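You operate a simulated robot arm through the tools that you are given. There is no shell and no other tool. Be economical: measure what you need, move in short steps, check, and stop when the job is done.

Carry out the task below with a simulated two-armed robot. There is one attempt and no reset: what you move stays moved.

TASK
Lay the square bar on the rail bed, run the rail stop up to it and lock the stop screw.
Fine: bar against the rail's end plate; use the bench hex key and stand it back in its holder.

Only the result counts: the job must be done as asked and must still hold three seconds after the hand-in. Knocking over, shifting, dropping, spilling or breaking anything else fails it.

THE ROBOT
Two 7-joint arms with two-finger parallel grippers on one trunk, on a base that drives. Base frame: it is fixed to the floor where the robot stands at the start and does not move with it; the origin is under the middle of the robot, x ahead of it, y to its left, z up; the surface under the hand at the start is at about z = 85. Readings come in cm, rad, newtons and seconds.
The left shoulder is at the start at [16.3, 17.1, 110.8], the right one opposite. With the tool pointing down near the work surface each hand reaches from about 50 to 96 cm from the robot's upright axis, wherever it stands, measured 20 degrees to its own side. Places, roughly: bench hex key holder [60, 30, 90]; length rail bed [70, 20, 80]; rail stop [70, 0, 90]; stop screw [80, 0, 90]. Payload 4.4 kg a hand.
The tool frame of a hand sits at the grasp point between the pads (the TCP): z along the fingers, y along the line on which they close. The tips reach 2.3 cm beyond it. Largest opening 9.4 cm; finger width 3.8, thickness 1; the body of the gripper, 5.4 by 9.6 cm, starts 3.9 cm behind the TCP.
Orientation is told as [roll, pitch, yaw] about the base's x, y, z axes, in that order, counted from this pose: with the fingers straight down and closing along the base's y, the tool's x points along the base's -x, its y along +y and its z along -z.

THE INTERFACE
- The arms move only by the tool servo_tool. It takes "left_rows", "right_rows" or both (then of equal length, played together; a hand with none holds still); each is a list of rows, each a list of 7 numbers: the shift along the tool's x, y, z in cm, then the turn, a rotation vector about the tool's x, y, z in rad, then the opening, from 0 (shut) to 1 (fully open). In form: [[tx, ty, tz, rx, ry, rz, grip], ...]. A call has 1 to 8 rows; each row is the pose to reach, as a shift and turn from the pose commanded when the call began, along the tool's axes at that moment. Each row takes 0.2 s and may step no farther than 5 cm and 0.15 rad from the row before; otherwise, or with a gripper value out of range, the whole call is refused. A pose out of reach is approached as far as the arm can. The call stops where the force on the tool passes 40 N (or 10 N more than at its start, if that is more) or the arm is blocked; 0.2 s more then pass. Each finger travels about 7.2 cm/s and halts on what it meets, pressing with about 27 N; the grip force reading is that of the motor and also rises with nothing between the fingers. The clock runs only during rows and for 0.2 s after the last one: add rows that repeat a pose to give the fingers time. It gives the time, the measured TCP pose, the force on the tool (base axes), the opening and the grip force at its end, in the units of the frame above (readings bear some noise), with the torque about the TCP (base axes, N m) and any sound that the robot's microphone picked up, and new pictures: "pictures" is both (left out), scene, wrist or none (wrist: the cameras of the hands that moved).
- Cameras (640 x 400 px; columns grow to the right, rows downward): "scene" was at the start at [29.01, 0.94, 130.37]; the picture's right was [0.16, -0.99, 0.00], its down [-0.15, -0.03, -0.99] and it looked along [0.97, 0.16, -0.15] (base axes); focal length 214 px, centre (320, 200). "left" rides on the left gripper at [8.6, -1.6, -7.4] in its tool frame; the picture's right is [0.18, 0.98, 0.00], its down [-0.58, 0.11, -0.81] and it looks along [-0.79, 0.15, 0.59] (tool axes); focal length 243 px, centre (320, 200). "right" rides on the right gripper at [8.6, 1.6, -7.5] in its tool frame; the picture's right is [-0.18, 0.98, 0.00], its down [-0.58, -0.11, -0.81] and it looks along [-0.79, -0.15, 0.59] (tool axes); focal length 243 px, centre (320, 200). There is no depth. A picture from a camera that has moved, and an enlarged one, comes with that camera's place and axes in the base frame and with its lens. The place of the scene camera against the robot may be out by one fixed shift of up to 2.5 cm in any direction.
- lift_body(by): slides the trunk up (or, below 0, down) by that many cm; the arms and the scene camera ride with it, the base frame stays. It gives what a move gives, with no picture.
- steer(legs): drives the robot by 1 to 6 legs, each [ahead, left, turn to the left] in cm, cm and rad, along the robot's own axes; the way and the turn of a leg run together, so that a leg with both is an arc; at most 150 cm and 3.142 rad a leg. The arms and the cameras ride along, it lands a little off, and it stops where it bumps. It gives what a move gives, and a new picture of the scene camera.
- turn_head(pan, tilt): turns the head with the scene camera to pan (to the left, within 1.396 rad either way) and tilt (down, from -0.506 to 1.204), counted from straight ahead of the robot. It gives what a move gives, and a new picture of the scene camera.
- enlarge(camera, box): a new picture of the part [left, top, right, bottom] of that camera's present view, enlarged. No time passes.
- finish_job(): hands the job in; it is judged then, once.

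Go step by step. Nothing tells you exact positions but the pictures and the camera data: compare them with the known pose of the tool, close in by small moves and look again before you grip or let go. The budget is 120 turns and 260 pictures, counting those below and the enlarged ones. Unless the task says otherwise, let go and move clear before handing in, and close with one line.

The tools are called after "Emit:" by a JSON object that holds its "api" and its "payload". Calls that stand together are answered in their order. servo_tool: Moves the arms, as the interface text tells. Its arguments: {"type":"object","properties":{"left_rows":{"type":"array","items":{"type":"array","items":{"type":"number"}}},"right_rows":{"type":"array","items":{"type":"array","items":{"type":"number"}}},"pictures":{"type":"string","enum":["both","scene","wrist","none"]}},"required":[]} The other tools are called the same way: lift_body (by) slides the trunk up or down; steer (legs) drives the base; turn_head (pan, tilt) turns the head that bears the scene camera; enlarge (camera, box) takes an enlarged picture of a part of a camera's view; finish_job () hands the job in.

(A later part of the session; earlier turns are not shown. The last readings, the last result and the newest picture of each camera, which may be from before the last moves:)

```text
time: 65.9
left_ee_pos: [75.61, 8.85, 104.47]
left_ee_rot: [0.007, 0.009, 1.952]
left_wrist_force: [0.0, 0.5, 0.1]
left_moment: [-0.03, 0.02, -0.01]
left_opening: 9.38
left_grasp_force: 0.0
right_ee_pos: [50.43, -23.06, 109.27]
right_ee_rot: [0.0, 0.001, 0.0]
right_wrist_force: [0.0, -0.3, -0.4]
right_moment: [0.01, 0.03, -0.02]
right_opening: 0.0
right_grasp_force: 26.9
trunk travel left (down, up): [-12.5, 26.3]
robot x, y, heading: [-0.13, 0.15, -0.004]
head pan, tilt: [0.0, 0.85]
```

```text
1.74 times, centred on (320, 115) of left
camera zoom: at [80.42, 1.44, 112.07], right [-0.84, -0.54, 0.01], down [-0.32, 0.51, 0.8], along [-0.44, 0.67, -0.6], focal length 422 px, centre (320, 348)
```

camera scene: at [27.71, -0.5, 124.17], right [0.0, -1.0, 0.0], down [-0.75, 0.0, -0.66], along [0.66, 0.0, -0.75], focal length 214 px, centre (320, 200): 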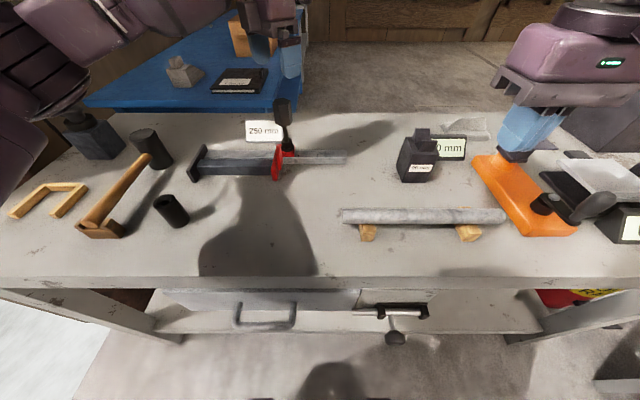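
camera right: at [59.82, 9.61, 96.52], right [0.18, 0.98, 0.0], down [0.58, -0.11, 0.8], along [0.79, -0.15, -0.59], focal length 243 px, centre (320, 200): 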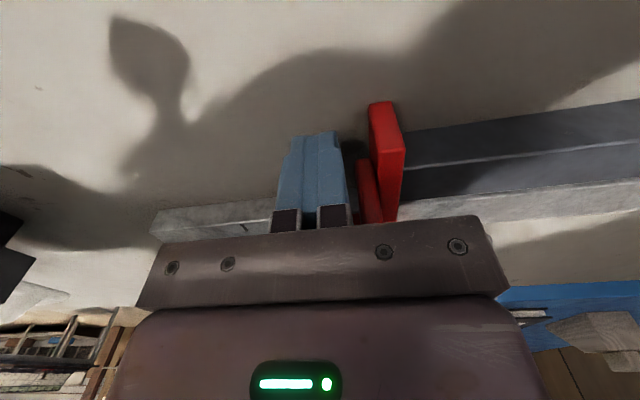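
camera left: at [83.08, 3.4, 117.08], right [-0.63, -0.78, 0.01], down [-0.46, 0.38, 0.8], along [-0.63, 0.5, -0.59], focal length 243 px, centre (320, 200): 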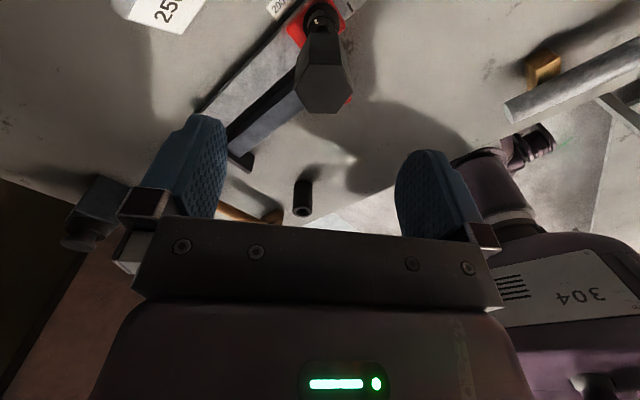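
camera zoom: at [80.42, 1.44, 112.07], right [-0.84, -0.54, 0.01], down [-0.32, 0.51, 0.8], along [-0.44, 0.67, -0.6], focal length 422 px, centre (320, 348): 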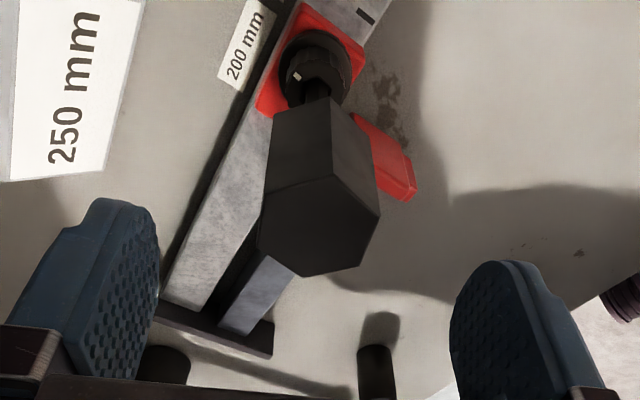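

Well centred; fine-turn by 0.05 and descend to grip height.

Emit:
{"api": "servo_tool", "payload": {"left_rows": [[0, 0, 2, 0, 0, 0.05, 1], [0, 0, 4, 0, 0, 0.05, 1], [0, 0, 5.6, 0, 0, 0.05, 1], [0, 0, 5.6, 0, 0, 0.05, 1]]}}

Emit:
{"api": "enlarge", "payload": {"camera": "scene", "box": [220, 60, 350, 170]}}

```text
time: 66.9
left_ee_pos: [75.5, 8.75, 98.89]
left_ee_rot: [0.005, 0.009, 1.903]
left_wrist_force: [-0.2, -0.1, 0.5]
left_moment: [0.01, -0.01, -0.01]
left_opening: 9.39
left_grasp_force: 0.0
right_ee_pos: [50.38, -23.01, 109.18]
right_ee_rot: [0.0, 0.0, 0.003]
right_wrist_force: [0.8, 0.0, -0.8]
right_moment: [0.0, -0.02, 0.01]
right_opening: 0.0
right_grasp_force: 26.5
trunk travel left (down, up): [-12.5, 26.3]
robot x, y, heading: [0.03, 0.26, -0.004]
head pan, tilt: [0.0, 0.85]
camera scene: at [27.7, -0.55, 124.18], right [0.0, -1.0, 0.0], down [-0.75, 0.0, -0.66], along [0.66, 0.0, -0.75], focal length 214 px, centre (320, 200)
camera left: at [79.99, 1.21, 106.5], right [-0.87, -0.49, 0.01], down [-0.29, 0.52, 0.8], along [-0.4, 0.69, -0.6], focal length 243 px, centre (320, 200)
```

scene: 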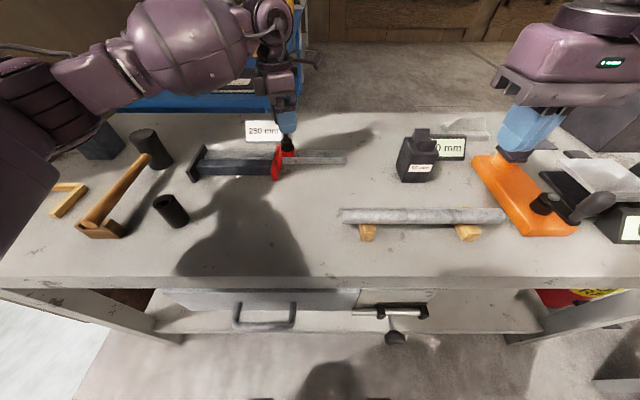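
left: 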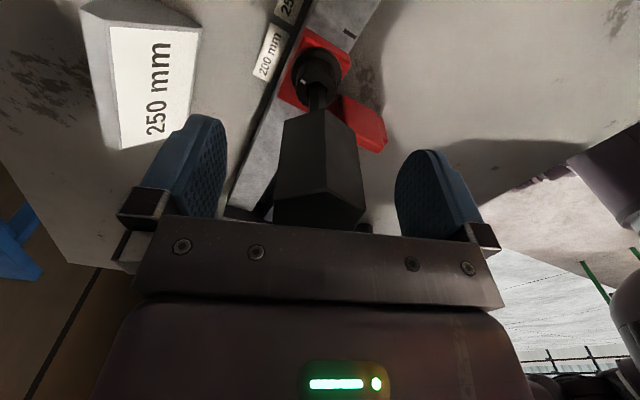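

```text
3.64 times, centred on (285, 115) of scene
camera zoom: at [27.7, -0.55, 124.18], right [0.0, -1.0, 0.0], down [-0.75, 0.0, -0.66], along [0.66, 0.0, -0.75], focal length 780 px, centre (447, 509)
```

zoom: 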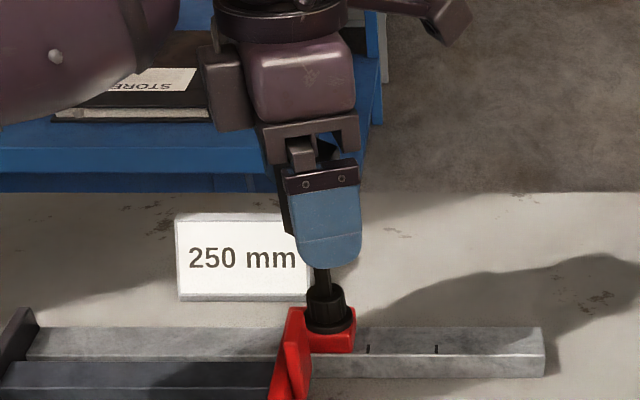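

Emit:
{"api": "servo_tool", "payload": {"left_rows": [[0, 0, 0, 0, 0, 0, 0.6], [0, 0, 0, 0, 0, 0, 0.35], [0, 0, 0, 0, 0, 0, 0.1], [0, 0, 0, 0, 0, 0, 0], [0, 0, 0, 0, 0, 0, 0]], "pictures": "wrist"}}

Emit:
{"api": "enlarge", "payload": {"camera": "scene", "box": [180, 100, 320, 200]}}

```text
time: 68.1
left_ee_pos: [75.58, 8.71, 98.97]
left_ee_rot: [0.005, 0.008, 1.906]
left_wrist_force: [12.5, 1.6, 2.5]
left_moment: [0.14, -0.87, -0.01]
left_opening: 3.57
left_grasp_force: 27.1
right_ee_pos: [50.5, -23.0, 109.16]
right_ee_rot: [0.001, 0.005, 0.003]
right_wrist_force: [-0.1, 0.1, 1.1]
right_moment: [-0.01, -0.02, -0.03]
right_opening: 0.01
right_grasp_force: 27.0
trunk travel left (down, up): [-12.5, 26.3]
robot x, y, heading: [0.08, -0.14, 0.001]
head pan, tilt: [0.0, 0.85]
camera left: at [80.13, 1.27, 106.5], right [-0.87, -0.5, 0.01], down [-0.29, 0.52, 0.8], along [-0.4, 0.69, -0.6], focal length 243 px, centre (320, 200)
```

left: 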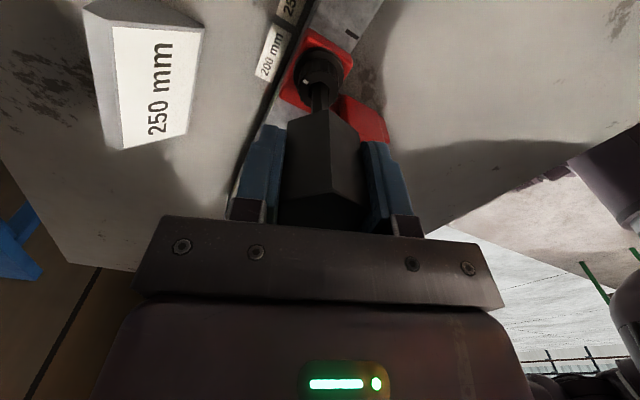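

```text
4.00 times, centred on (250, 150) of scene
camera zoom: at [27.8, -0.54, 124.15], right [0.0, -1.0, 0.0], down [-0.75, 0.0, -0.66], along [0.66, 0.0, -0.75], focal length 858 px, centre (600, 400)
```

zoom: 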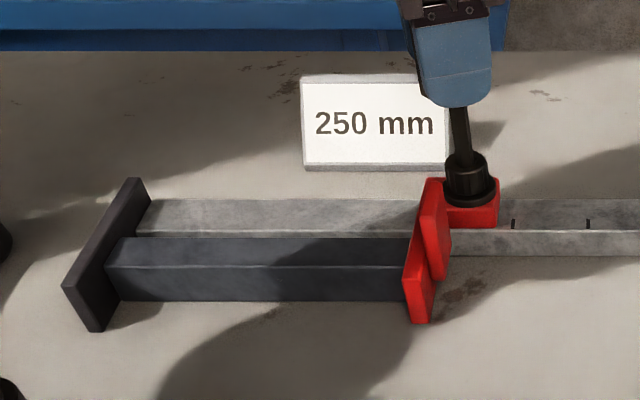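

Gripped on flats. Relieving the side load (with a slight bias toward the bar) and turning clockwise.

Emit:
{"api": "servo_tool", "payload": {"left_rows": [[-0.06, -0.28, 0.1, 0, 0, 0, 0], [-0.06, -0.28, 0.1, 0, 0, 0.12, 0], [-0.06, -0.28, 0.1, 0, 0, 0.24, 0], [-0.06, -0.28, 0.1, 0, 0, 0.36, 0], [-0.06, -0.28, 0.1, 0, 0, 0.48, 0], [-0.06, -0.28, 0.1, 0, 0, 0.6, 0], [-0.06, -0.28, 0.1, 0, 0, 0.7, 0]], "pictures": "none"}}

Emit:
{"api": "enlarge", "payload": {"camera": "scene", "box": [260, 110, 320, 170]}}

```text
time: 69.7
left_ee_pos: [75.82, 8.86, 98.87]
left_ee_rot: [-0.004, 0.011, 1.203]
left_wrist_force: [14.3, -0.8, 13.4]
left_moment: [0.15, -0.87, 0.08]
left_opening: 3.57
left_grasp_force: 27.3
right_ee_pos: [50.32, -22.96, 109.27]
right_ee_rot: [-0.002, 0.002, 0.002]
right_wrist_force: [0.0, 0.1, 0.6]
right_moment: [0.0, 0.0, -0.02]
right_opening: 0.0
right_grasp_force: 27.4
trunk travel left (down, up): [-12.5, 26.3]
robot x, y, heading: [-0.13, 0.01, -0.002]
head pan, tilt: [0.0, 0.85]
```

```text
6.67 times, centred on (290, 140) of scene
camera zoom: at [27.72, -0.57, 124.18], right [0.0, -1.0, 0.0], down [-0.75, 0.0, -0.66], along [0.66, 0.0, -0.75], focal length 1430 px, centre (520, 600)
```

zoom: 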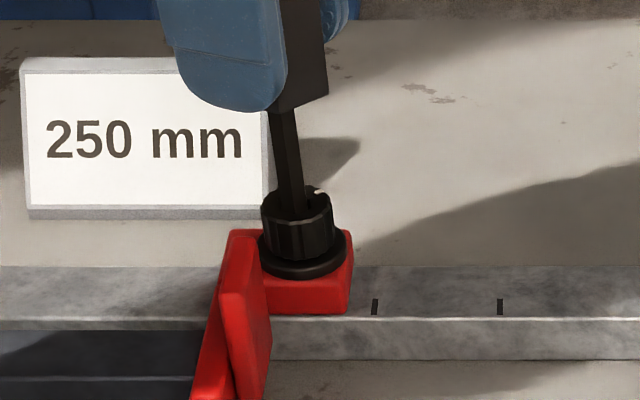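

The knob follows the key. Continuing clockwise.

Emit:
{"api": "servo_tool", "payload": {"left_rows": [[-0.05, -0.1, 0, 0, 0, 0.12, 0], [-0.05, -0.1, 0, 0, 0, 0.24, 0], [-0.05, -0.1, 0, 0, 0, 0.36, 0], [-0.05, -0.1, 0, 0, 0, 0.48, 0], [-0.05, -0.1, 0, 0, 0, 0.6, 0], [-0.05, -0.1, 0, 0, 0, 0.7, 0]], "pictures": "none"}}

Emit:
{"api": "enlarge", "payload": {"camera": "scene", "box": [260, 110, 320, 170]}}

```text
time: 71.1
left_ee_pos: [75.75, 8.91, 98.84]
left_ee_rot: [-0.011, 0.007, 0.502]
left_wrist_force: [11.8, -1.7, 17.8]
left_moment: [-0.02, -0.26, 0.28]
left_opening: 3.56
left_grasp_force: 27.1
right_ee_pos: [50.36, -23.0, 109.25]
right_ee_rot: [-0.001, 0.002, 0.002]
right_wrist_force: [0.4, 0.4, -0.6]
right_moment: [-0.01, -0.02, 0.01]
right_opening: 0.0
right_grasp_force: 26.9
trunk travel left (down, up): [-12.5, 26.3]
robot x, y, heading: [0.13, 0.12, -0.0]
head pan, tilt: [0.0, 0.85]
```

```text
6.67 times, centred on (290, 140) of scene
camera zoom: at [27.68, -0.59, 124.18], right [0.0, -1.0, 0.0], down [-0.75, 0.0, -0.66], along [0.66, 0.0, -0.75], focal length 1430 px, centre (520, 600)
```

zoom: 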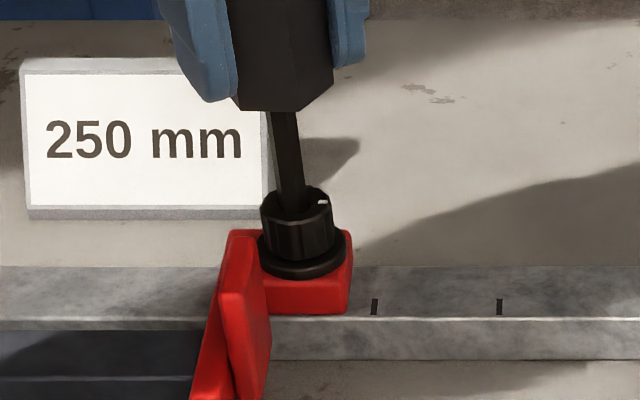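

Resistance begins (0.28 N·m). Continuing.

Emit:
{"api": "servo_tool", "payload": {"left_rows": [[-0.13, -0.07, -0.1, 0, 0, 0.1, 0], [-0.13, -0.07, -0.1, 0, 0, 0.2, 0], [-0.13, -0.07, -0.1, 0, 0, 0.3, 0], [-0.13, -0.07, -0.1, 0, 0, 0.4, 0], [-0.13, -0.07, -0.1, 0, 0, 0.5, 0], [-0.13, -0.07, -0.1, 0, 0, 0.6, 0]], "pictures": "none"}}

Emit:
{"api": "enlarge", "payload": {"camera": "scene", "box": [260, 110, 320, 170]}}

```text
time: 72.5
left_ee_pos: [75.88, 8.83, 98.81]
left_ee_rot: [-0.009, 0.002, -0.098]
left_wrist_force: [0.1, -3.7, -2.2]
left_moment: [-0.35, -0.05, 0.02]
left_opening: 4.07
left_grasp_force: 27.0
right_ee_pos: [50.33, -23.0, 109.11]
right_ee_rot: [0.001, 0.003, 0.003]
right_wrist_force: [-0.7, -0.4, 0.5]
right_moment: [-0.03, -0.01, -0.01]
right_opening: 0.0
right_grasp_force: 27.4
trunk travel left (down, up): [-12.5, 26.3]
robot x, y, heading: [-0.23, 0.08, -0.001]
head pan, tilt: [0.0, 0.85]
```

```text
6.67 times, centred on (290, 140) of scene
camera zoom: at [27.74, -0.55, 124.16], right [0.0, -1.0, 0.0], down [-0.75, 0.0, -0.66], along [0.66, 0.0, -0.75], focal length 1430 px, centre (520, 600)
```

zoom: 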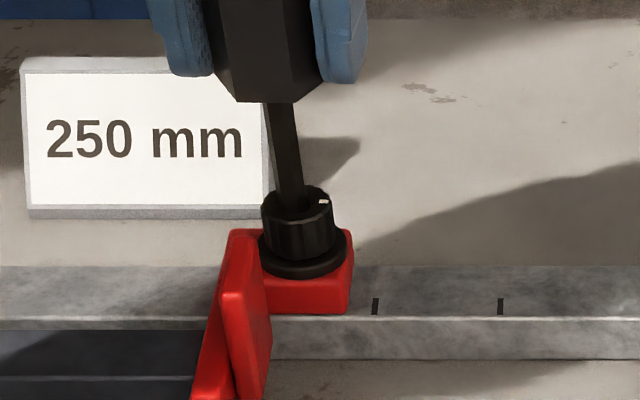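

The jaws slipped round to the corners (4.07 cm): the screw now resists firmly at ~145° of turn. I'll open, turn back to the flats, and check the screw with another slow pull.

Emit:
{"api": "servo_tool", "payload": {"left_rows": [[0, 0, 0, 0, 0, 0, 0.7], [0, 0, 0, 0, 0, 0, 0.7], [0, 0, 0, 0, 0, -0.12, 0.7], [0, 0, 0, 0, 0, -0.24, 0.7], [0, 0, 0, 0, 0, -0.36, 0.7], [0, 0, 0, 0, 0, -0.48, 0.7], [0, 0, 0, 0, 0, -0.6, 0.7], [0, 0, 0, 0, 0, -0.6, 0.7]], "pictures": "wrist"}}

Emit:
{"api": "enlarge", "payload": {"camera": "left", "box": [200, 0, 440, 230]}}

Emit:
{"api": "enlarge", "payload": {"camera": "scene", "box": [240, 90, 330, 180]}}

```text
time: 74.3
left_ee_pos: [75.9, 8.93, 98.77]
left_ee_rot: [-0.007, 0.006, 0.506]
left_wrist_force: [-0.5, -0.1, 0.4]
left_moment: [-0.01, 0.01, 0.02]
left_opening: 6.61
left_grasp_force: 0.1
right_ee_pos: [50.45, -22.98, 109.15]
right_ee_rot: [0.0, 0.002, 0.002]
right_wrist_force: [0.0, 0.1, 0.0]
right_moment: [0.03, 0.0, 0.0]
right_opening: 0.0
right_grasp_force: 27.4
trunk travel left (down, up): [-12.5, 26.3]
robot x, y, heading: [-0.04, -0.15, 0.0]
head pan, tilt: [0.0, 0.85]
camera left: at [69.27, 3.36, 106.44], right [-0.64, 0.77, -0.01], down [0.46, 0.38, 0.8], along [0.62, 0.51, -0.6], focal length 243 px, centre (320, 200)
```

left: 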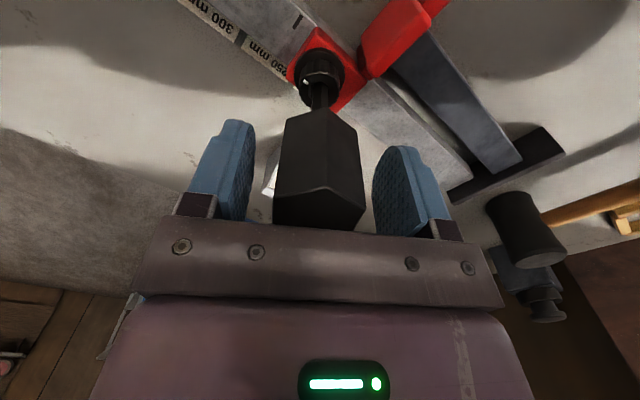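

```text
1.74 times, centred on (320, 115) of left
camera zoom: at [69.27, 3.36, 106.44], right [-0.64, 0.77, -0.01], down [0.46, 0.38, 0.8], along [0.62, 0.51, -0.6], focal length 422 px, centre (320, 348)
```

zoom: 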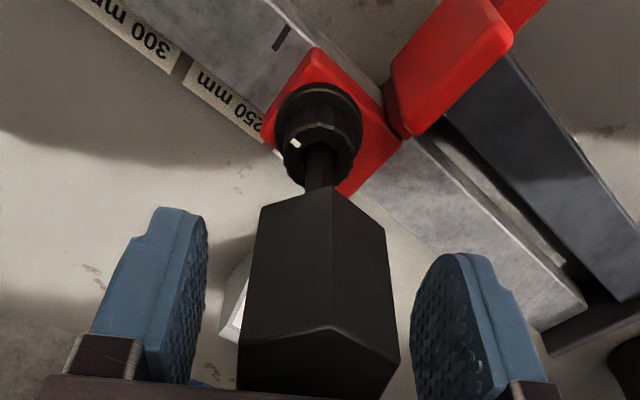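

```text
4.44 times, centred on (285, 135) of scene
camera zoom: at [27.71, -0.55, 124.16], right [0.0, -1.0, 0.0], down [-0.75, 0.0, -0.66], along [0.66, 0.0, -0.75], focal length 953 px, centre (476, 489)
```

zoom: 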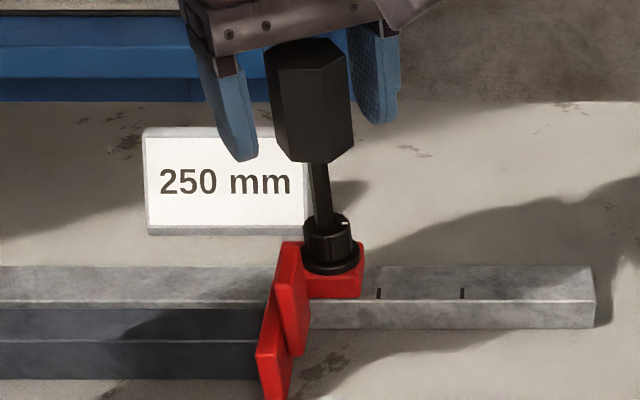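

Aligned. Gripping again and turning slowly while reading torque.

Emit:
{"api": "servo_tool", "payload": {"left_rows": [[0, 0, 0.1, 0, 0, 0, 0.4], [0, 0, 0.1, 0, 0, 0, 0.1], [0, 0, 0.1, 0, 0, 0, 0], [0, 0, 0.1, 0, 0, 0, 0], [0, 0, 0.1, 0, 0, 0.05, 0], [0, 0, 0.1, 0, 0, 0.1, 0], [0, 0, 0.1, 0, 0, 0.15, 0]], "pictures": "none"}}

Emit:
{"api": "enlarge", "payload": {"camera": "scene", "box": [268, 130, 308, 160]}}

```text
time: 75.9
left_ee_pos: [76.01, 8.85, 98.74]
left_ee_rot: [-0.007, 0.005, 0.354]
left_wrist_force: [3.4, -1.7, 2.3]
left_moment: [0.38, 0.25, 0.85]
left_opening: 3.77
left_grasp_force: 27.2
right_ee_pos: [50.41, -23.15, 109.15]
right_ee_rot: [-0.001, 0.002, 0.001]
right_wrist_force: [-0.4, -0.7, 0.2]
right_moment: [0.0, -0.01, 0.01]
right_opening: 0.0
right_grasp_force: 27.2
trunk travel left (down, up): [-12.5, 26.3]
robot x, y, heading: [0.1, -0.1, -0.001]
head pan, tilt: [0.0, 0.85]
```

```text
13.33 times, centred on (288, 145) of scene
camera zoom: at [27.74, -0.59, 124.16], right [0.0, -1.0, 0.0], down [-0.75, 0.0, -0.66], along [0.66, 0.0, -0.75], focal length 2860 px, centre (747, 933)
```

zoom: 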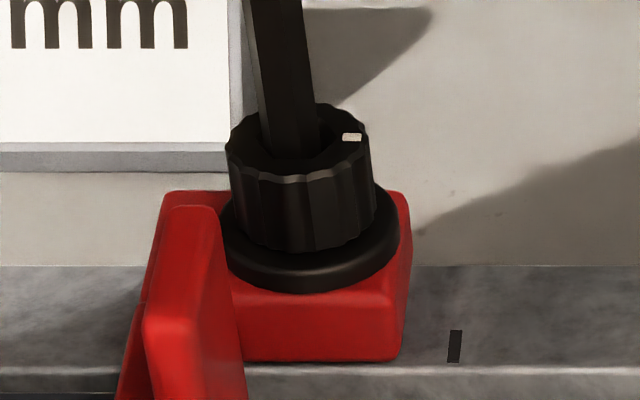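

The screw is at a hard stop (0.85 N·m with no further motion of the mark). I'll ease the wrist back and test the lock with a gentle pull away from the bar.

Emit:
{"api": "servo_tool", "payload": {"left_rows": [[0, 0, 0, 0, 0, -0.07, 0], [0, 0, 0, 0, 0, -0.14, 0], [0.05, -0.14, 0, 0, 0, -0.14, 0], [0.1, -0.28, 0, 0, 0, -0.14, 0]], "pictures": "none"}}

Emit:
{"api": "enlarge", "payload": {"camera": "scene", "box": [260, 120, 310, 190]}}

```text
time: 76.9
left_ee_pos: [75.92, 8.8, 98.93]
left_ee_rot: [-0.005, 0.007, 0.495]
left_wrist_force: [-4.9, 7.5, 2.0]
left_moment: [0.99, 0.52, 0.03]
left_opening: 3.55
left_grasp_force: 26.9
right_ee_pos: [50.38, -23.0, 109.27]
right_ee_rot: [0.0, 0.002, 0.002]
right_wrist_force: [-0.1, -0.1, 0.9]
right_moment: [0.03, 0.0, 0.0]
right_opening: 0.0
right_grasp_force: 27.0
trunk travel left (down, up): [-12.5, 26.3]
robot x, y, heading: [0.33, -0.02, 0.0]
head pan, tilt: [0.0, 0.85]
```

```text
5.71 times, centred on (285, 155) of scene
camera zoom: at [27.65, -0.46, 124.18], right [0.0, -1.0, 0.0], down [-0.75, 0.0, -0.66], along [0.66, 0.0, -0.75], focal length 1226 px, centre (520, 457)
```

zoom: 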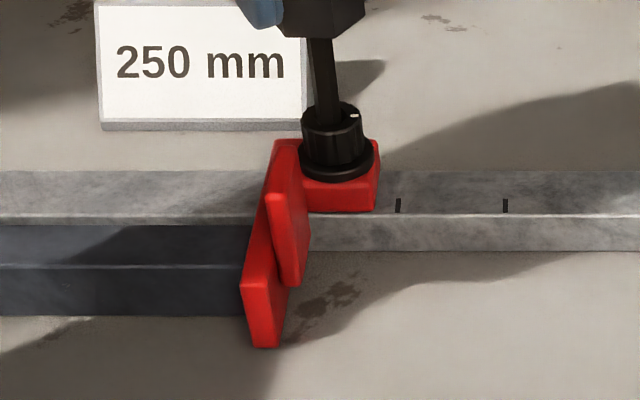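

The stop holds against the pull. Relieving the side load and lifting the key straight out.

Emit:
{"api": "servo_tool", "payload": {"left_rows": [[-0.08, 0.24, 0, 0, 0, 0, 0], [-0.08, 0.24, -0.7, 0, 0, 0, 0], [-0.08, 0.24, -1.5, 0, 0, 0, 0], [-0.08, 0.24, -3, 0, 0, 0, 0], [-0.08, 0.24, -5, 0, 0, 0, 0], [-0.08, 0.24, -7, 0, 0, 0, 0], [-0.08, 0.24, -7, 0, 0, 0, 0]]}}

Emit:
{"api": "enlarge", "payload": {"camera": "scene", "box": [220, 60, 350, 190]}}

Emit:
{"api": "enlarge", "payload": {"camera": "left", "box": [200, 0, 440, 230]}}

```text
time: 78.5
left_ee_pos: [75.95, 8.88, 105.71]
left_ee_rot: [-0.007, 0.01, 0.495]
left_wrist_force: [-0.7, -0.1, -0.9]
left_moment: [-0.01, 0.02, 0.05]
left_opening: 3.57
left_grasp_force: 27.1
right_ee_pos: [50.22, -23.06, 109.02]
right_ee_rot: [0.001, 0.005, 0.002]
right_wrist_force: [0.0, -0.4, -0.2]
right_moment: [-0.01, 0.0, 0.02]
right_opening: 0.0
right_grasp_force: 27.2
trunk travel left (down, up): [-12.5, 26.3]
robot x, y, heading: [-0.23, -0.06, 0.005]
head pan, tilt: [0.0, 0.85]
camera scene: at [27.76, -0.55, 124.14], right [0.0, -1.0, 0.0], down [-0.75, 0.0, -0.66], along [0.66, 0.0, -0.75], focal length 214 px, centre (320, 200)
camera left: at [69.23, 3.53, 113.28], right [-0.63, 0.78, -0.01], down [0.46, 0.38, 0.8], along [0.63, 0.5, -0.6], focal length 243 px, centre (320, 200)
```

scene: 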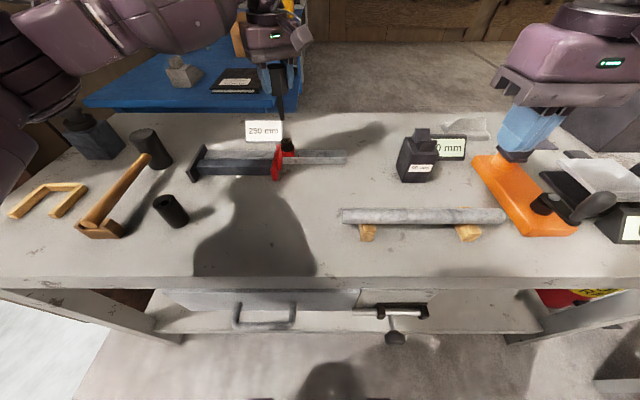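
left: 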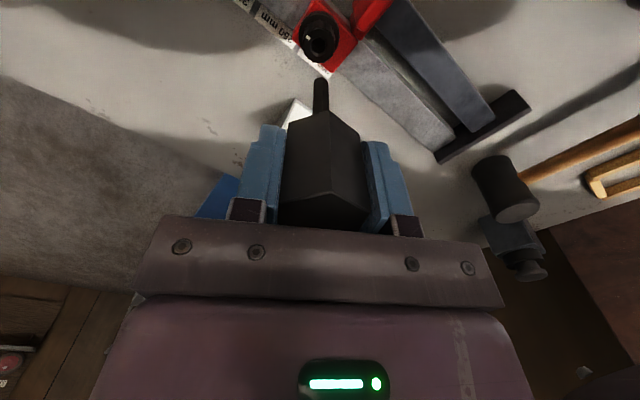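

```text
3.08 times, centred on (285, 125) of scene
camera zoom: at [27.76, -0.55, 124.14], right [0.0, -1.0, 0.0], down [-0.75, 0.0, -0.66], along [0.66, 0.0, -0.75], focal length 660 px, centre (428, 431)
```

zoom: 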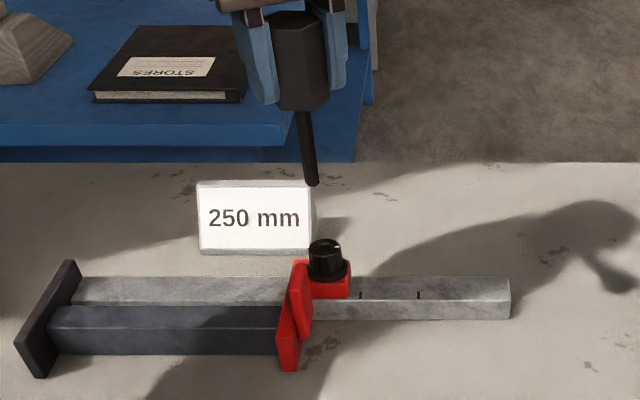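

```text
1.74 times, centred on (320, 115) of left
camera zoom: at [69.23, 3.53, 113.28], right [-0.63, 0.78, -0.01], down [0.46, 0.38, 0.8], along [0.63, 0.5, -0.6], focal length 422 px, centre (320, 348)
```

zoom: 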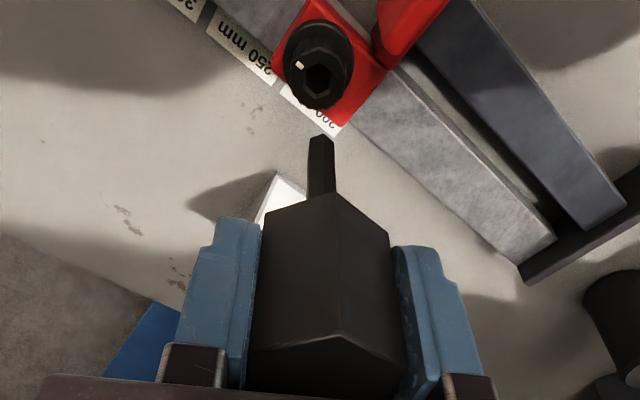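

The key is out cleanly and the screw/stop look right. Carrying it back over the holder, restoring the original yaw 1.047.

Emit:
{"api": "servo_tool", "payload": {"left_rows": [[1.2, 4.07, -0.5, 0, 0, -0.08, 0], [2.4, 8.14, -1, 0, 0, -0.16, 0], [3.6, 12.2, -1, 0, 0, -0.24, 0], [4.8, 16.3, -1, 0, 0, -0.32, 0], [6.0, 20.4, -1, 0, 0, -0.4, 0], [7.2, 24.4, -1, 0, 0, -0.48, 0], [8.35, 28.5, -1, 0, 0, -0.552, 0], [8.35, 28.5, -1, 0, 0, -0.552, 0]]}}

Emit:
{"api": "enlarge", "payload": {"camera": "scene", "box": [100, 110, 220, 240]}}

Emit:
{"api": "enlarge", "payload": {"camera": "left", "box": [240, 0, 400, 150]}}

```text
time: 80.3
left_ee_pos: [55.18, 30.2, 106.4]
left_ee_rot: [-0.001, 0.011, 1.046]
left_wrist_force: [-0.3, -0.6, -1.3]
left_moment: [0.03, -0.03, -0.02]
left_opening: 3.57
left_grasp_force: 26.8
right_ee_pos: [50.47, -22.97, 109.15]
right_ee_rot: [0.0, 0.003, -0.001]
right_wrist_force: [0.8, 0.7, -0.3]
right_moment: [0.0, 0.0, -0.02]
right_opening: 0.0
right_grasp_force: 26.8
trunk travel left (down, up): [-12.5, 26.3]
robot x, y, heading: [-0.51, 0.09, -0.004]
head pan, tilt: [0.0, 0.85]
camera scene: at [27.81, -0.59, 124.12], right [0.0, -1.0, 0.0], down [-0.75, 0.0, -0.66], along [0.66, 0.0, -0.75], focal length 214 px, centre (320, 200)
camera left: at [52.36, 21.95, 114.07], right [-0.94, 0.33, 0.0], down [0.2, 0.57, 0.8], along [0.27, 0.75, -0.6], focal length 243 px, centre (320, 200)
```

scene: 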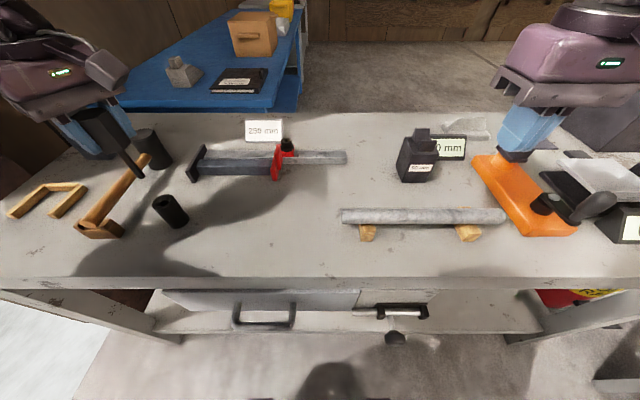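
left: 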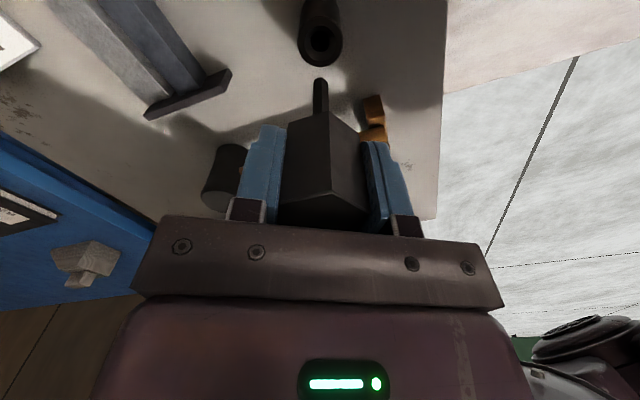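

```text
3.08 times, centred on (160, 175) of scene
camera zoom: at [27.81, -0.59, 124.12], right [0.0, -1.0, 0.0], down [-0.75, 0.0, -0.66], along [0.66, 0.0, -0.75], focal length 660 px, centre (812, 277)
```

zoom: 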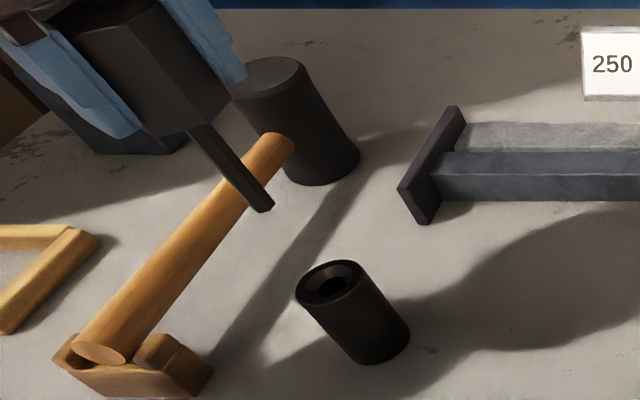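

```text
2.67 times, centred on (320, 75) of left
camera zoom: at [52.36, 21.95, 114.07], right [-0.94, 0.33, 0.0], down [0.2, 0.57, 0.8], along [0.27, 0.75, -0.6], focal length 647 px, centre (320, 533)
```

zoom: 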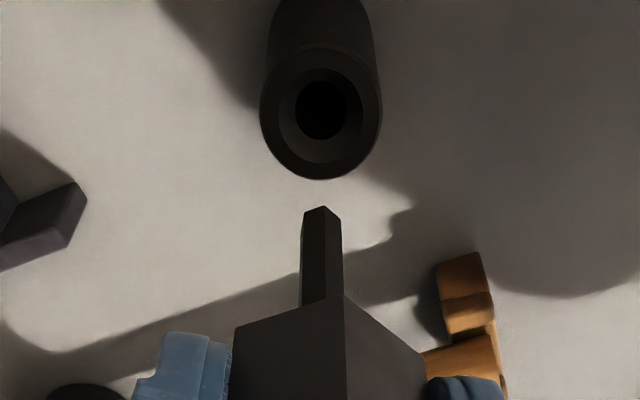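

Round chamfered hole, and the tip is aligned to within ~1–2 mm in both views. Lowering to just above the rim.

Emit:
{"api": "servo_tool", "payload": {"left_rows": [[0.1, 0, 1.3, 0, 0, 0, 0], [0.12, 0, 2.6, 0, 0, 0, 0], [0.12, 0, 3.9, 0, 0, 0, 0], [0.12, 0, 5, 0, 0, 0, 0], [0.12, 0, 5, 0, 0, 0, 0]], "pictures": "none"}}

Emit:
{"api": "enlarge", "payload": {"camera": "scene", "box": [120, 150, 210, 240]}}

Emit:
{"api": "enlarge", "payload": {"camera": "left", "box": [240, 0, 400, 150]}}

```text
time: 81.5
left_ee_pos: [55.09, 30.18, 101.41]
left_ee_rot: [-0.004, 0.011, 1.045]
left_wrist_force: [-0.6, 0.0, -2.4]
left_moment: [0.0, -0.01, 0.02]
left_opening: 3.62
left_grasp_force: 26.9
right_ee_pos: [50.4, -23.0, 109.23]
right_ee_rot: [-0.001, 0.001, 0.001]
right_wrist_force: [0.5, 0.2, 0.1]
right_moment: [-0.04, 0.0, 0.03]
right_opening: 0.0
right_grasp_force: 27.3
trunk travel left (down, up): [-12.5, 26.3]
robot x, y, heading: [-0.2, 0.01, 0.002]
head pan, tilt: [0.0, 0.85]
```

```text
4.44 times, centred on (165, 195) of scene
camera zoom: at [27.71, -0.55, 124.17], right [0.0, -1.0, 0.0], down [-0.75, 0.0, -0.66], along [0.66, 0.0, -0.75], focal length 953 px, centre (1009, 222)
```

zoom: 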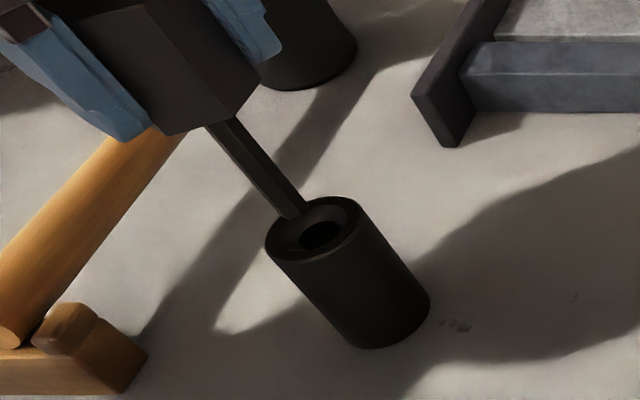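

```text
2.67 times, centred on (320, 75) of left
camera zoom: at [52.17, 21.87, 109.13], right [-0.94, 0.33, 0.0], down [0.2, 0.57, 0.8], along [0.27, 0.75, -0.6], focal length 647 px, centre (320, 533)
```

zoom: 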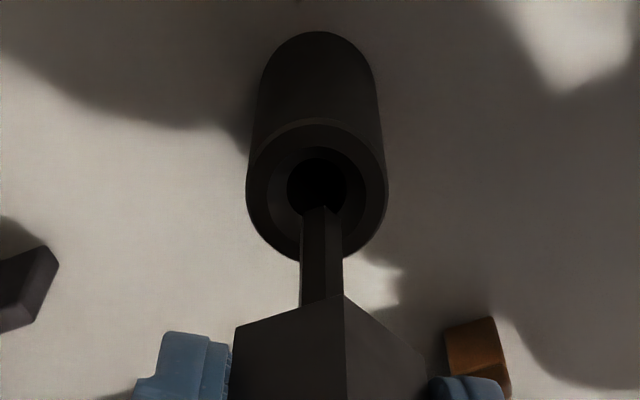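

Emit:
{"api": "servo_tool", "payload": {"left_rows": [[0.05, -0.06, 0.4, 0, 0, 0, 0], [0.1, -0.12, 0.9, 0, 0, 0, 0], [0.1, -0.12, 1.4, 0, 0, 0, 0], [0.1, -0.12, 1.9, 0, 0, 0, 0]], "pictures": "none"}}

Emit:
{"api": "enlarge", "payload": {"camera": "scene", "box": [120, 150, 210, 240]}}

Emit:
{"api": "enlarge", "payload": {"camera": "left", "box": [240, 0, 400, 150]}}

```text
time: 82.5
left_ee_pos: [55.13, 29.72, 99.74]
left_ee_rot: [-0.005, 0.011, 1.045]
left_wrist_force: [-0.6, -0.7, -0.9]
left_moment: [0.03, 0.01, -0.02]
left_opening: 3.58
left_grasp_force: 26.9
right_ee_pos: [50.34, -23.0, 109.24]
right_ee_rot: [0.0, 0.003, 0.003]
right_wrist_force: [-0.2, -0.5, 0.1]
right_moment: [-0.04, 0.01, 0.0]
right_opening: 0.02
right_grasp_force: 26.7
trunk travel left (down, up): [-12.5, 26.3]
robot x, y, heading: [-0.06, 0.21, 0.0]
head pan, tilt: [0.0, 0.85]
```

```text
4.44 times, centred on (165, 195) of scene
camera zoom: at [27.73, -0.55, 124.16], right [0.0, -1.0, 0.0], down [-0.75, 0.0, -0.66], along [0.66, 0.0, -0.75], focal length 953 px, centre (1009, 222)
```

zoom: 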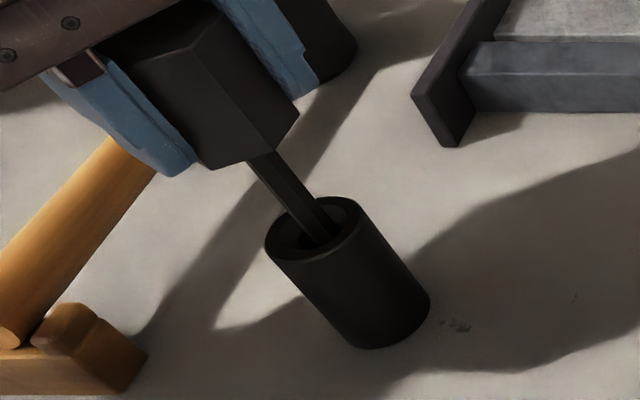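

```text
2.67 times, centred on (320, 75) of left
camera zoom: at [52.28, 21.51, 107.29], right [-0.94, 0.33, 0.0], down [0.2, 0.57, 0.8], along [0.27, 0.75, -0.6], focal length 647 px, centre (320, 533)
```

zoom: 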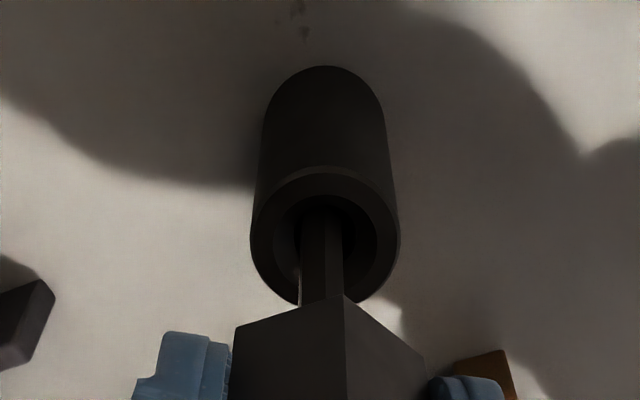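

The tip is in the hole. Continuing down in stages.

Emit:
{"api": "servo_tool", "payload": {"left_rows": [[0, 0.03, 0.6, 0, 0, 0, 0], [0, 0.03, 1.2, 0, 0, 0, 0], [0, 0.03, 1.8, 0, 0, 0, 0], [0, 0.03, 2.4, 0, 0, 0, 0], [0, 0.03, 3.0, 0, 0, 0, 0]], "pictures": "none"}}

Emit:
{"api": "enlarge", "payload": {"camera": "scene", "box": [120, 150, 210, 240]}}

```text
time: 83.7
left_ee_pos: [55.03, 29.64, 96.64]
left_ee_rot: [-0.002, 0.009, 1.045]
left_wrist_force: [-0.2, 0.1, -0.6]
left_moment: [-0.02, -0.01, -0.02]
left_opening: 3.58
left_grasp_force: 27.0
right_ee_pos: [50.27, -23.03, 109.17]
right_ee_rot: [0.0, 0.004, 0.003]
right_wrist_force: [0.4, 0.1, 0.1]
right_moment: [-0.01, -0.02, 0.01]
right_opening: 0.0
right_grasp_force: 27.0
trunk travel left (down, up): [-12.5, 26.3]
robot x, y, heading: [-0.04, -0.18, 0.002]
head pan, tilt: [0.0, 0.85]
```

```text
4.44 times, centred on (165, 195) of scene
camera zoom: at [27.73, -0.54, 124.16], right [0.0, -1.0, 0.0], down [-0.75, 0.0, -0.66], along [0.66, 0.0, -0.75], focal length 953 px, centre (1009, 222)
```

zoom: 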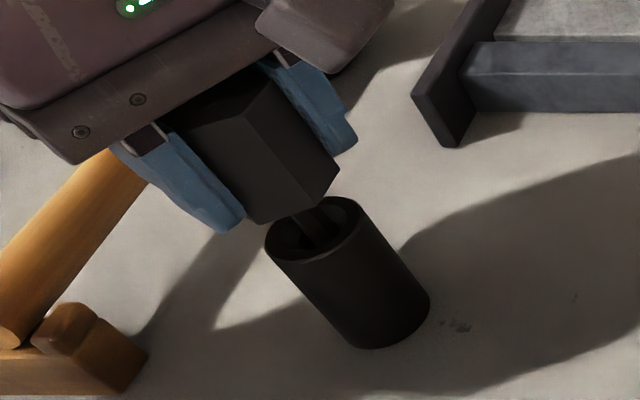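

Emit:
{"api": "servo_tool", "payload": {"left_rows": [[-0.05, 0.05, 0.5, 0, 0, 0, 0], [-0.05, 0.05, 1.0, 0, 0, 0, 0], [-0.05, 0.05, 1.4, 0, 0, 0, 0], [-0.05, 0.05, 1.7, 0, 0, 0, 0]], "pictures": "none"}}

Emit:
{"api": "enlarge", "payload": {"camera": "scene", "box": [120, 150, 210, 240]}}

```text
time: 84.7
left_ee_pos: [55.0, 29.71, 95.01]
left_ee_rot: [-0.004, 0.01, 1.046]
left_wrist_force: [-0.8, -0.1, -1.1]
left_moment: [-0.02, 0.02, 0.02]
left_opening: 3.56
left_grasp_force: 27.4
right_ee_pos: [50.33, -23.04, 109.27]
right_ee_rot: [0.0, 0.002, 0.003]
right_wrist_force: [-0.7, 0.5, 0.1]
right_moment: [0.01, -0.02, -0.01]
right_opening: 0.0
right_grasp_force: 27.2
trunk travel left (down, up): [-12.5, 26.3]
robot x, y, heading: [-0.04, 0.19, -0.001]
head pan, tilt: [0.0, 0.85]
```

```text
4.44 times, centred on (165, 195) of scene
camera zoom: at [27.72, -0.55, 124.16], right [0.0, -1.0, 0.0], down [-0.75, 0.0, -0.66], along [0.66, 0.0, -0.75], focal length 953 px, centre (1009, 222)
```

zoom: 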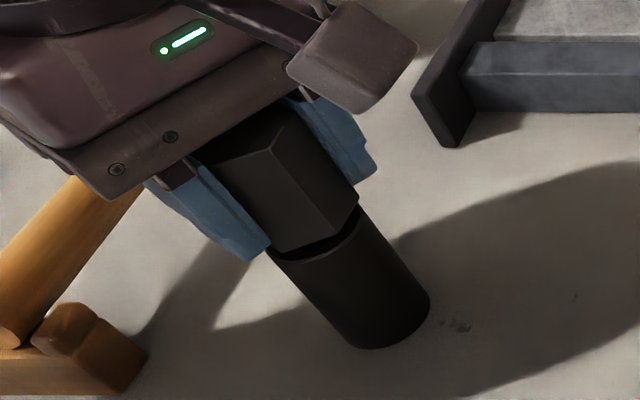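

Almost seated; lowering the last few millimetres.

Emit:
{"api": "servo_tool", "payload": {"left_rows": [[0, 0, 0.2, 0, 0, 0, 0], [0, 0, 0.4, 0, 0, 0, 0], [0, 0, 0.5, 0, 0, 0, 0]], "pictures": "none"}}

Emit:
{"api": "enlarge", "payload": {"camera": "scene", "box": [120, 150, 210, 240]}}

```text
time: 85.5
left_ee_pos: [54.94, 29.81, 94.6]
left_ee_rot: [-0.002, 0.01, 1.045]
left_wrist_force: [-0.7, 0.0, -0.6]
left_moment: [-0.02, 0.03, -0.01]
left_opening: 3.54
left_grasp_force: 27.0
right_ee_pos: [50.48, -22.97, 109.17]
right_ee_rot: [0.0, 0.005, 0.001]
right_wrist_force: [0.7, -0.5, -0.1]
right_moment: [0.0, -0.01, 0.0]
right_opening: 0.0
right_grasp_force: 26.9
trunk travel left (down, up): [-12.5, 26.3]
robot x, y, heading: [-0.02, 0.05, -0.001]
head pan, tilt: [0.0, 0.85]
```

```text
4.44 times, centred on (165, 195) of scene
camera zoom: at [27.72, -0.55, 124.16], right [0.0, -1.0, 0.0], down [-0.75, 0.0, -0.66], along [0.66, 0.0, -0.75], focal length 953 px, centre (1009, 222)
```

zoom: 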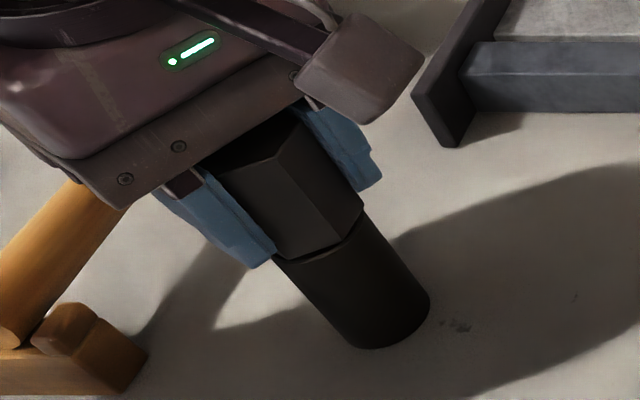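

Emit:
{"api": "servo_tool", "payload": {"left_rows": [[0, 0, 0.1, 0, 0, 0, 0], [0, 0, 0.2, 0, 0, 0, 0], [0, 0, 0.3, 0, 0, 0, 0]], "pictures": "none"}}

```text
time: 86.3
left_ee_pos: [55.0, 29.73, 94.31]
left_ee_rot: [-0.003, 0.009, 1.045]
left_wrist_force: [0.9, 0.4, 1.2]
left_moment: [0.0, 0.02, 0.0]
left_opening: 3.55
left_grasp_force: 27.1
right_ee_pos: [50.33, -23.04, 109.28]
right_ee_rot: [0.001, 0.002, 0.001]
right_wrist_force: [0.0, -0.3, -0.9]
right_moment: [-0.01, 0.01, 0.02]
right_opening: 0.0
right_grasp_force: 26.8
trunk travel left (down, up): [-12.5, 26.3]
robot x, y, heading: [-0.34, 0.0, -0.001]
head pan, tilt: [0.0, 0.85]
```

Force is just turning to contact. One more tiny step to seat it, then open.

Emit:
{"api": "servo_tool", "payload": {"left_rows": [[0, 0, 0.1, 0, 0, 0, 0], [0, 0, 0.2, 0, 0, 0, 0]], "pictures": "none"}}

Emit:
{"api": "enlarge", "payload": {"camera": "scene", "box": [120, 150, 210, 240]}}

```text
time: 86.9
left_ee_pos: [54.94, 29.76, 94.26]
left_ee_rot: [-0.008, 0.007, 1.049]
left_wrist_force: [-0.2, 3.2, 16.3]
left_moment: [0.29, -0.02, 0.0]
left_opening: 3.56
left_grasp_force: 26.8
right_ee_pos: [50.29, -23.01, 109.33]
right_ee_rot: [0.001, 0.0, 0.001]
right_wrist_force: [-0.4, 0.4, 0.5]
right_moment: [-0.01, 0.02, 0.01]
right_opening: 0.0
right_grasp_force: 27.4
trunk travel left (down, up): [-12.5, 26.3]
robot x, y, heading: [0.41, -0.38, -0.001]
head pan, tilt: [0.0, 0.85]
```

```text
4.44 times, centred on (165, 195) of scene
camera zoom: at [27.58, -0.56, 124.24], right [0.0, -1.0, 0.0], down [-0.75, 0.0, -0.66], along [0.66, 0.0, -0.75], focal length 953 px, centre (1009, 222)
```

zoom: 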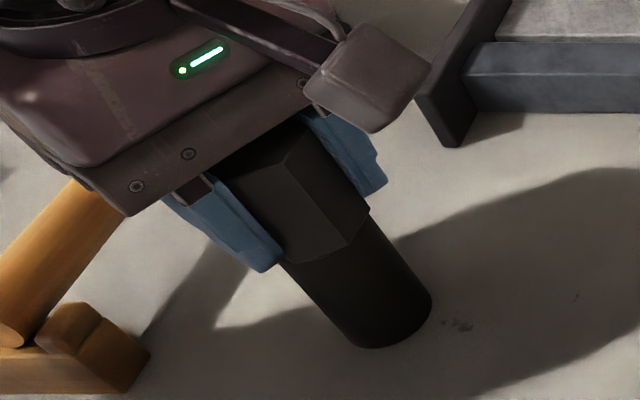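

Seated. Opening and lifting straight up.

Emit:
{"api": "servo_tool", "payload": {"left_rows": [[0, 0, -0.15, 0, 0, 0, 0.45], [0, 0, -0.15, 0, 0, 0, 0.7], [0, 0, -0.15, 0, 0, 0, 1], [0, 0, -0.15, 0, 0, 0, 1], [0, 0, -2.5, 0, 0, 0, 1], [0, 0, -6, 0, 0, 0, 1], [0, 0, -10, 0, 0, 0, 1], [0, 0, -14, 0, 0, 0, 1]]}}

Emit:
{"api": "enlarge", "payload": {"camera": "scene", "box": [100, 110, 220, 240]}}

Emit:
{"api": "enlarge", "payload": {"camera": "scene", "box": [180, 110, 360, 210]}}

```text
time: 88.7
left_ee_pos: [54.84, 29.84, 108.23]
left_ee_rot: [-0.003, 0.01, 1.047]
left_wrist_force: [-0.6, 0.0, 0.4]
left_moment: [0.04, 0.0, -0.01]
left_opening: 9.39
left_grasp_force: 0.0
right_ee_pos: [50.42, -23.08, 109.26]
right_ee_rot: [0.002, 0.0, 0.0]
right_wrist_force: [0.3, 0.1, 0.5]
right_moment: [-0.01, 0.03, 0.03]
right_opening: 0.0
right_grasp_force: 26.6
trunk travel left (down, up): [-12.5, 26.3]
robot x, y, heading: [-0.12, -0.29, -0.003]
head pan, tilt: [0.0, 0.85]
camera scene: at [27.68, -0.58, 124.18], right [0.0, -1.0, 0.0], down [-0.75, 0.0, -0.66], along [0.66, 0.0, -0.75], focal length 214 px, centre (320, 200)
camera left: at [52.05, 21.65, 115.85], right [-0.94, 0.33, 0.0], down [0.2, 0.56, 0.8], along [0.27, 0.75, -0.6], focal length 243 px, centre (320, 200)
```

scene: 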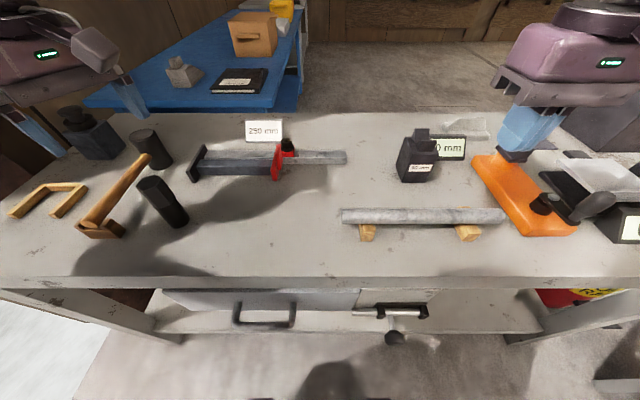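
left: 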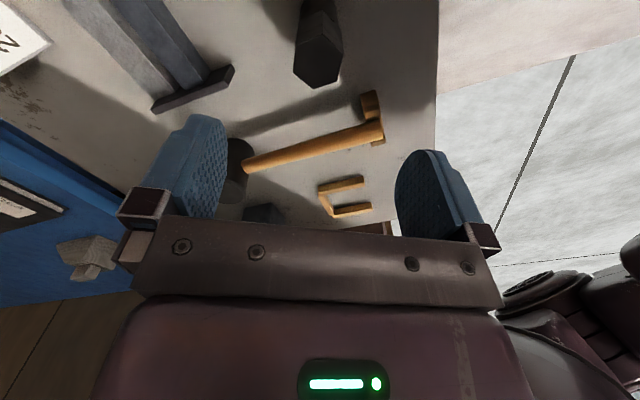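

```text
3.08 times, centred on (160, 175) of scene
camera zoom: at [27.68, -0.58, 124.18], right [0.0, -1.0, 0.0], down [-0.75, 0.0, -0.66], along [0.66, 0.0, -0.75], focal length 660 px, centre (812, 277)
```

zoom: 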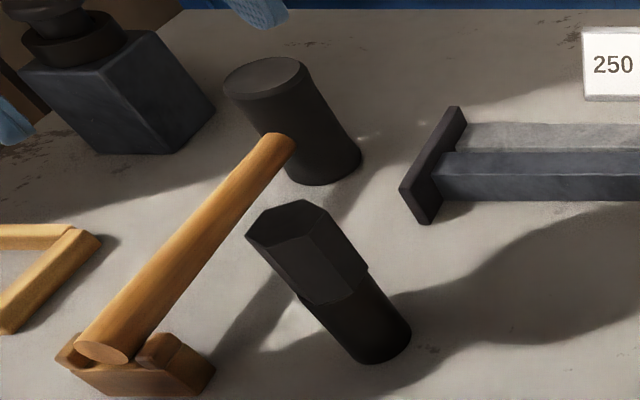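

```text
3.56 times, centred on (270, 160) of scene
camera zoom: at [27.68, -0.58, 124.18], right [0.0, -1.0, 0.0], down [-0.75, 0.0, -0.66], along [0.66, 0.0, -0.75], focal length 763 px, centre (498, 342)
```

zoom: 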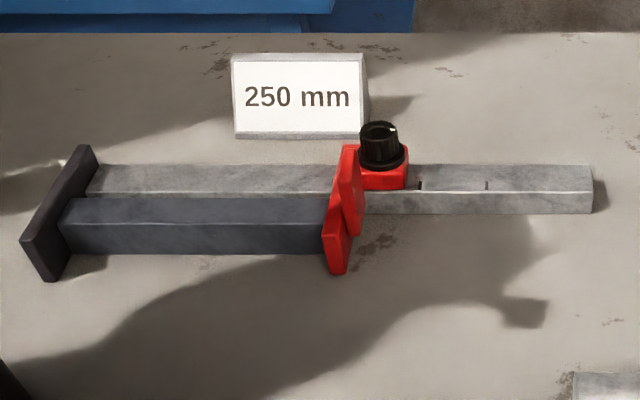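

Key is back upright in its holder. Checking both bar ends and the screw mark closely.

Emit:
{"api": "enlarge", "payload": {"camera": "scene", "box": [268, 130, 308, 160]}}

Emit:
{"api": "enlarge", "payload": {"camera": "scene", "box": [180, 145, 220, 195]}}

Emit:
{"api": "enlarge", "payload": {"camera": "scene", "box": [255, 145, 295, 190]}}

```text
13.33 times, centred on (288, 145) of scene
camera zoom: at [27.68, -0.58, 124.18], right [0.0, -1.0, 0.0], down [-0.75, 0.0, -0.66], along [0.66, 0.0, -0.75], focal length 2860 px, centre (747, 933)
```

zoom: 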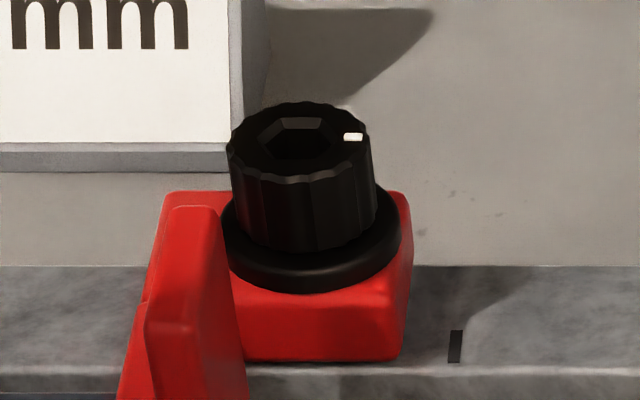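

```text
8.00 times, centred on (200, 170) of scene
camera zoom: at [27.68, -0.58, 124.18], right [0.0, -1.0, 0.0], down [-0.75, 0.0, -0.66], along [0.66, 0.0, -0.75], focal length 1716 px, centre (1280, 440)
```

zoom: 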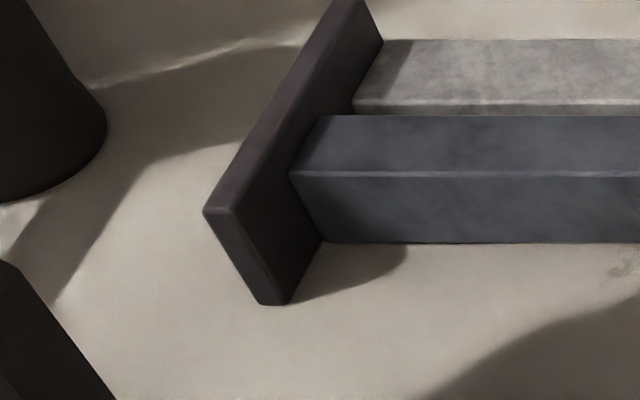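

```text
8.89 times, centred on (275, 168) of scene
camera zoom: at [27.68, -0.58, 124.18], right [0.0, -1.0, 0.0], down [-0.75, 0.0, -0.66], along [0.66, 0.0, -0.75], focal length 1906 px, centre (720, 489)
```

zoom: 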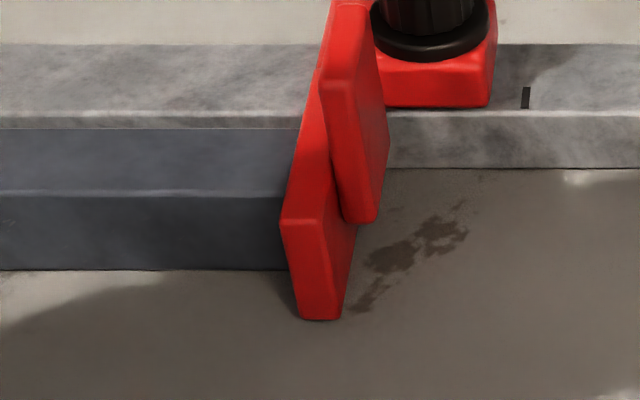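

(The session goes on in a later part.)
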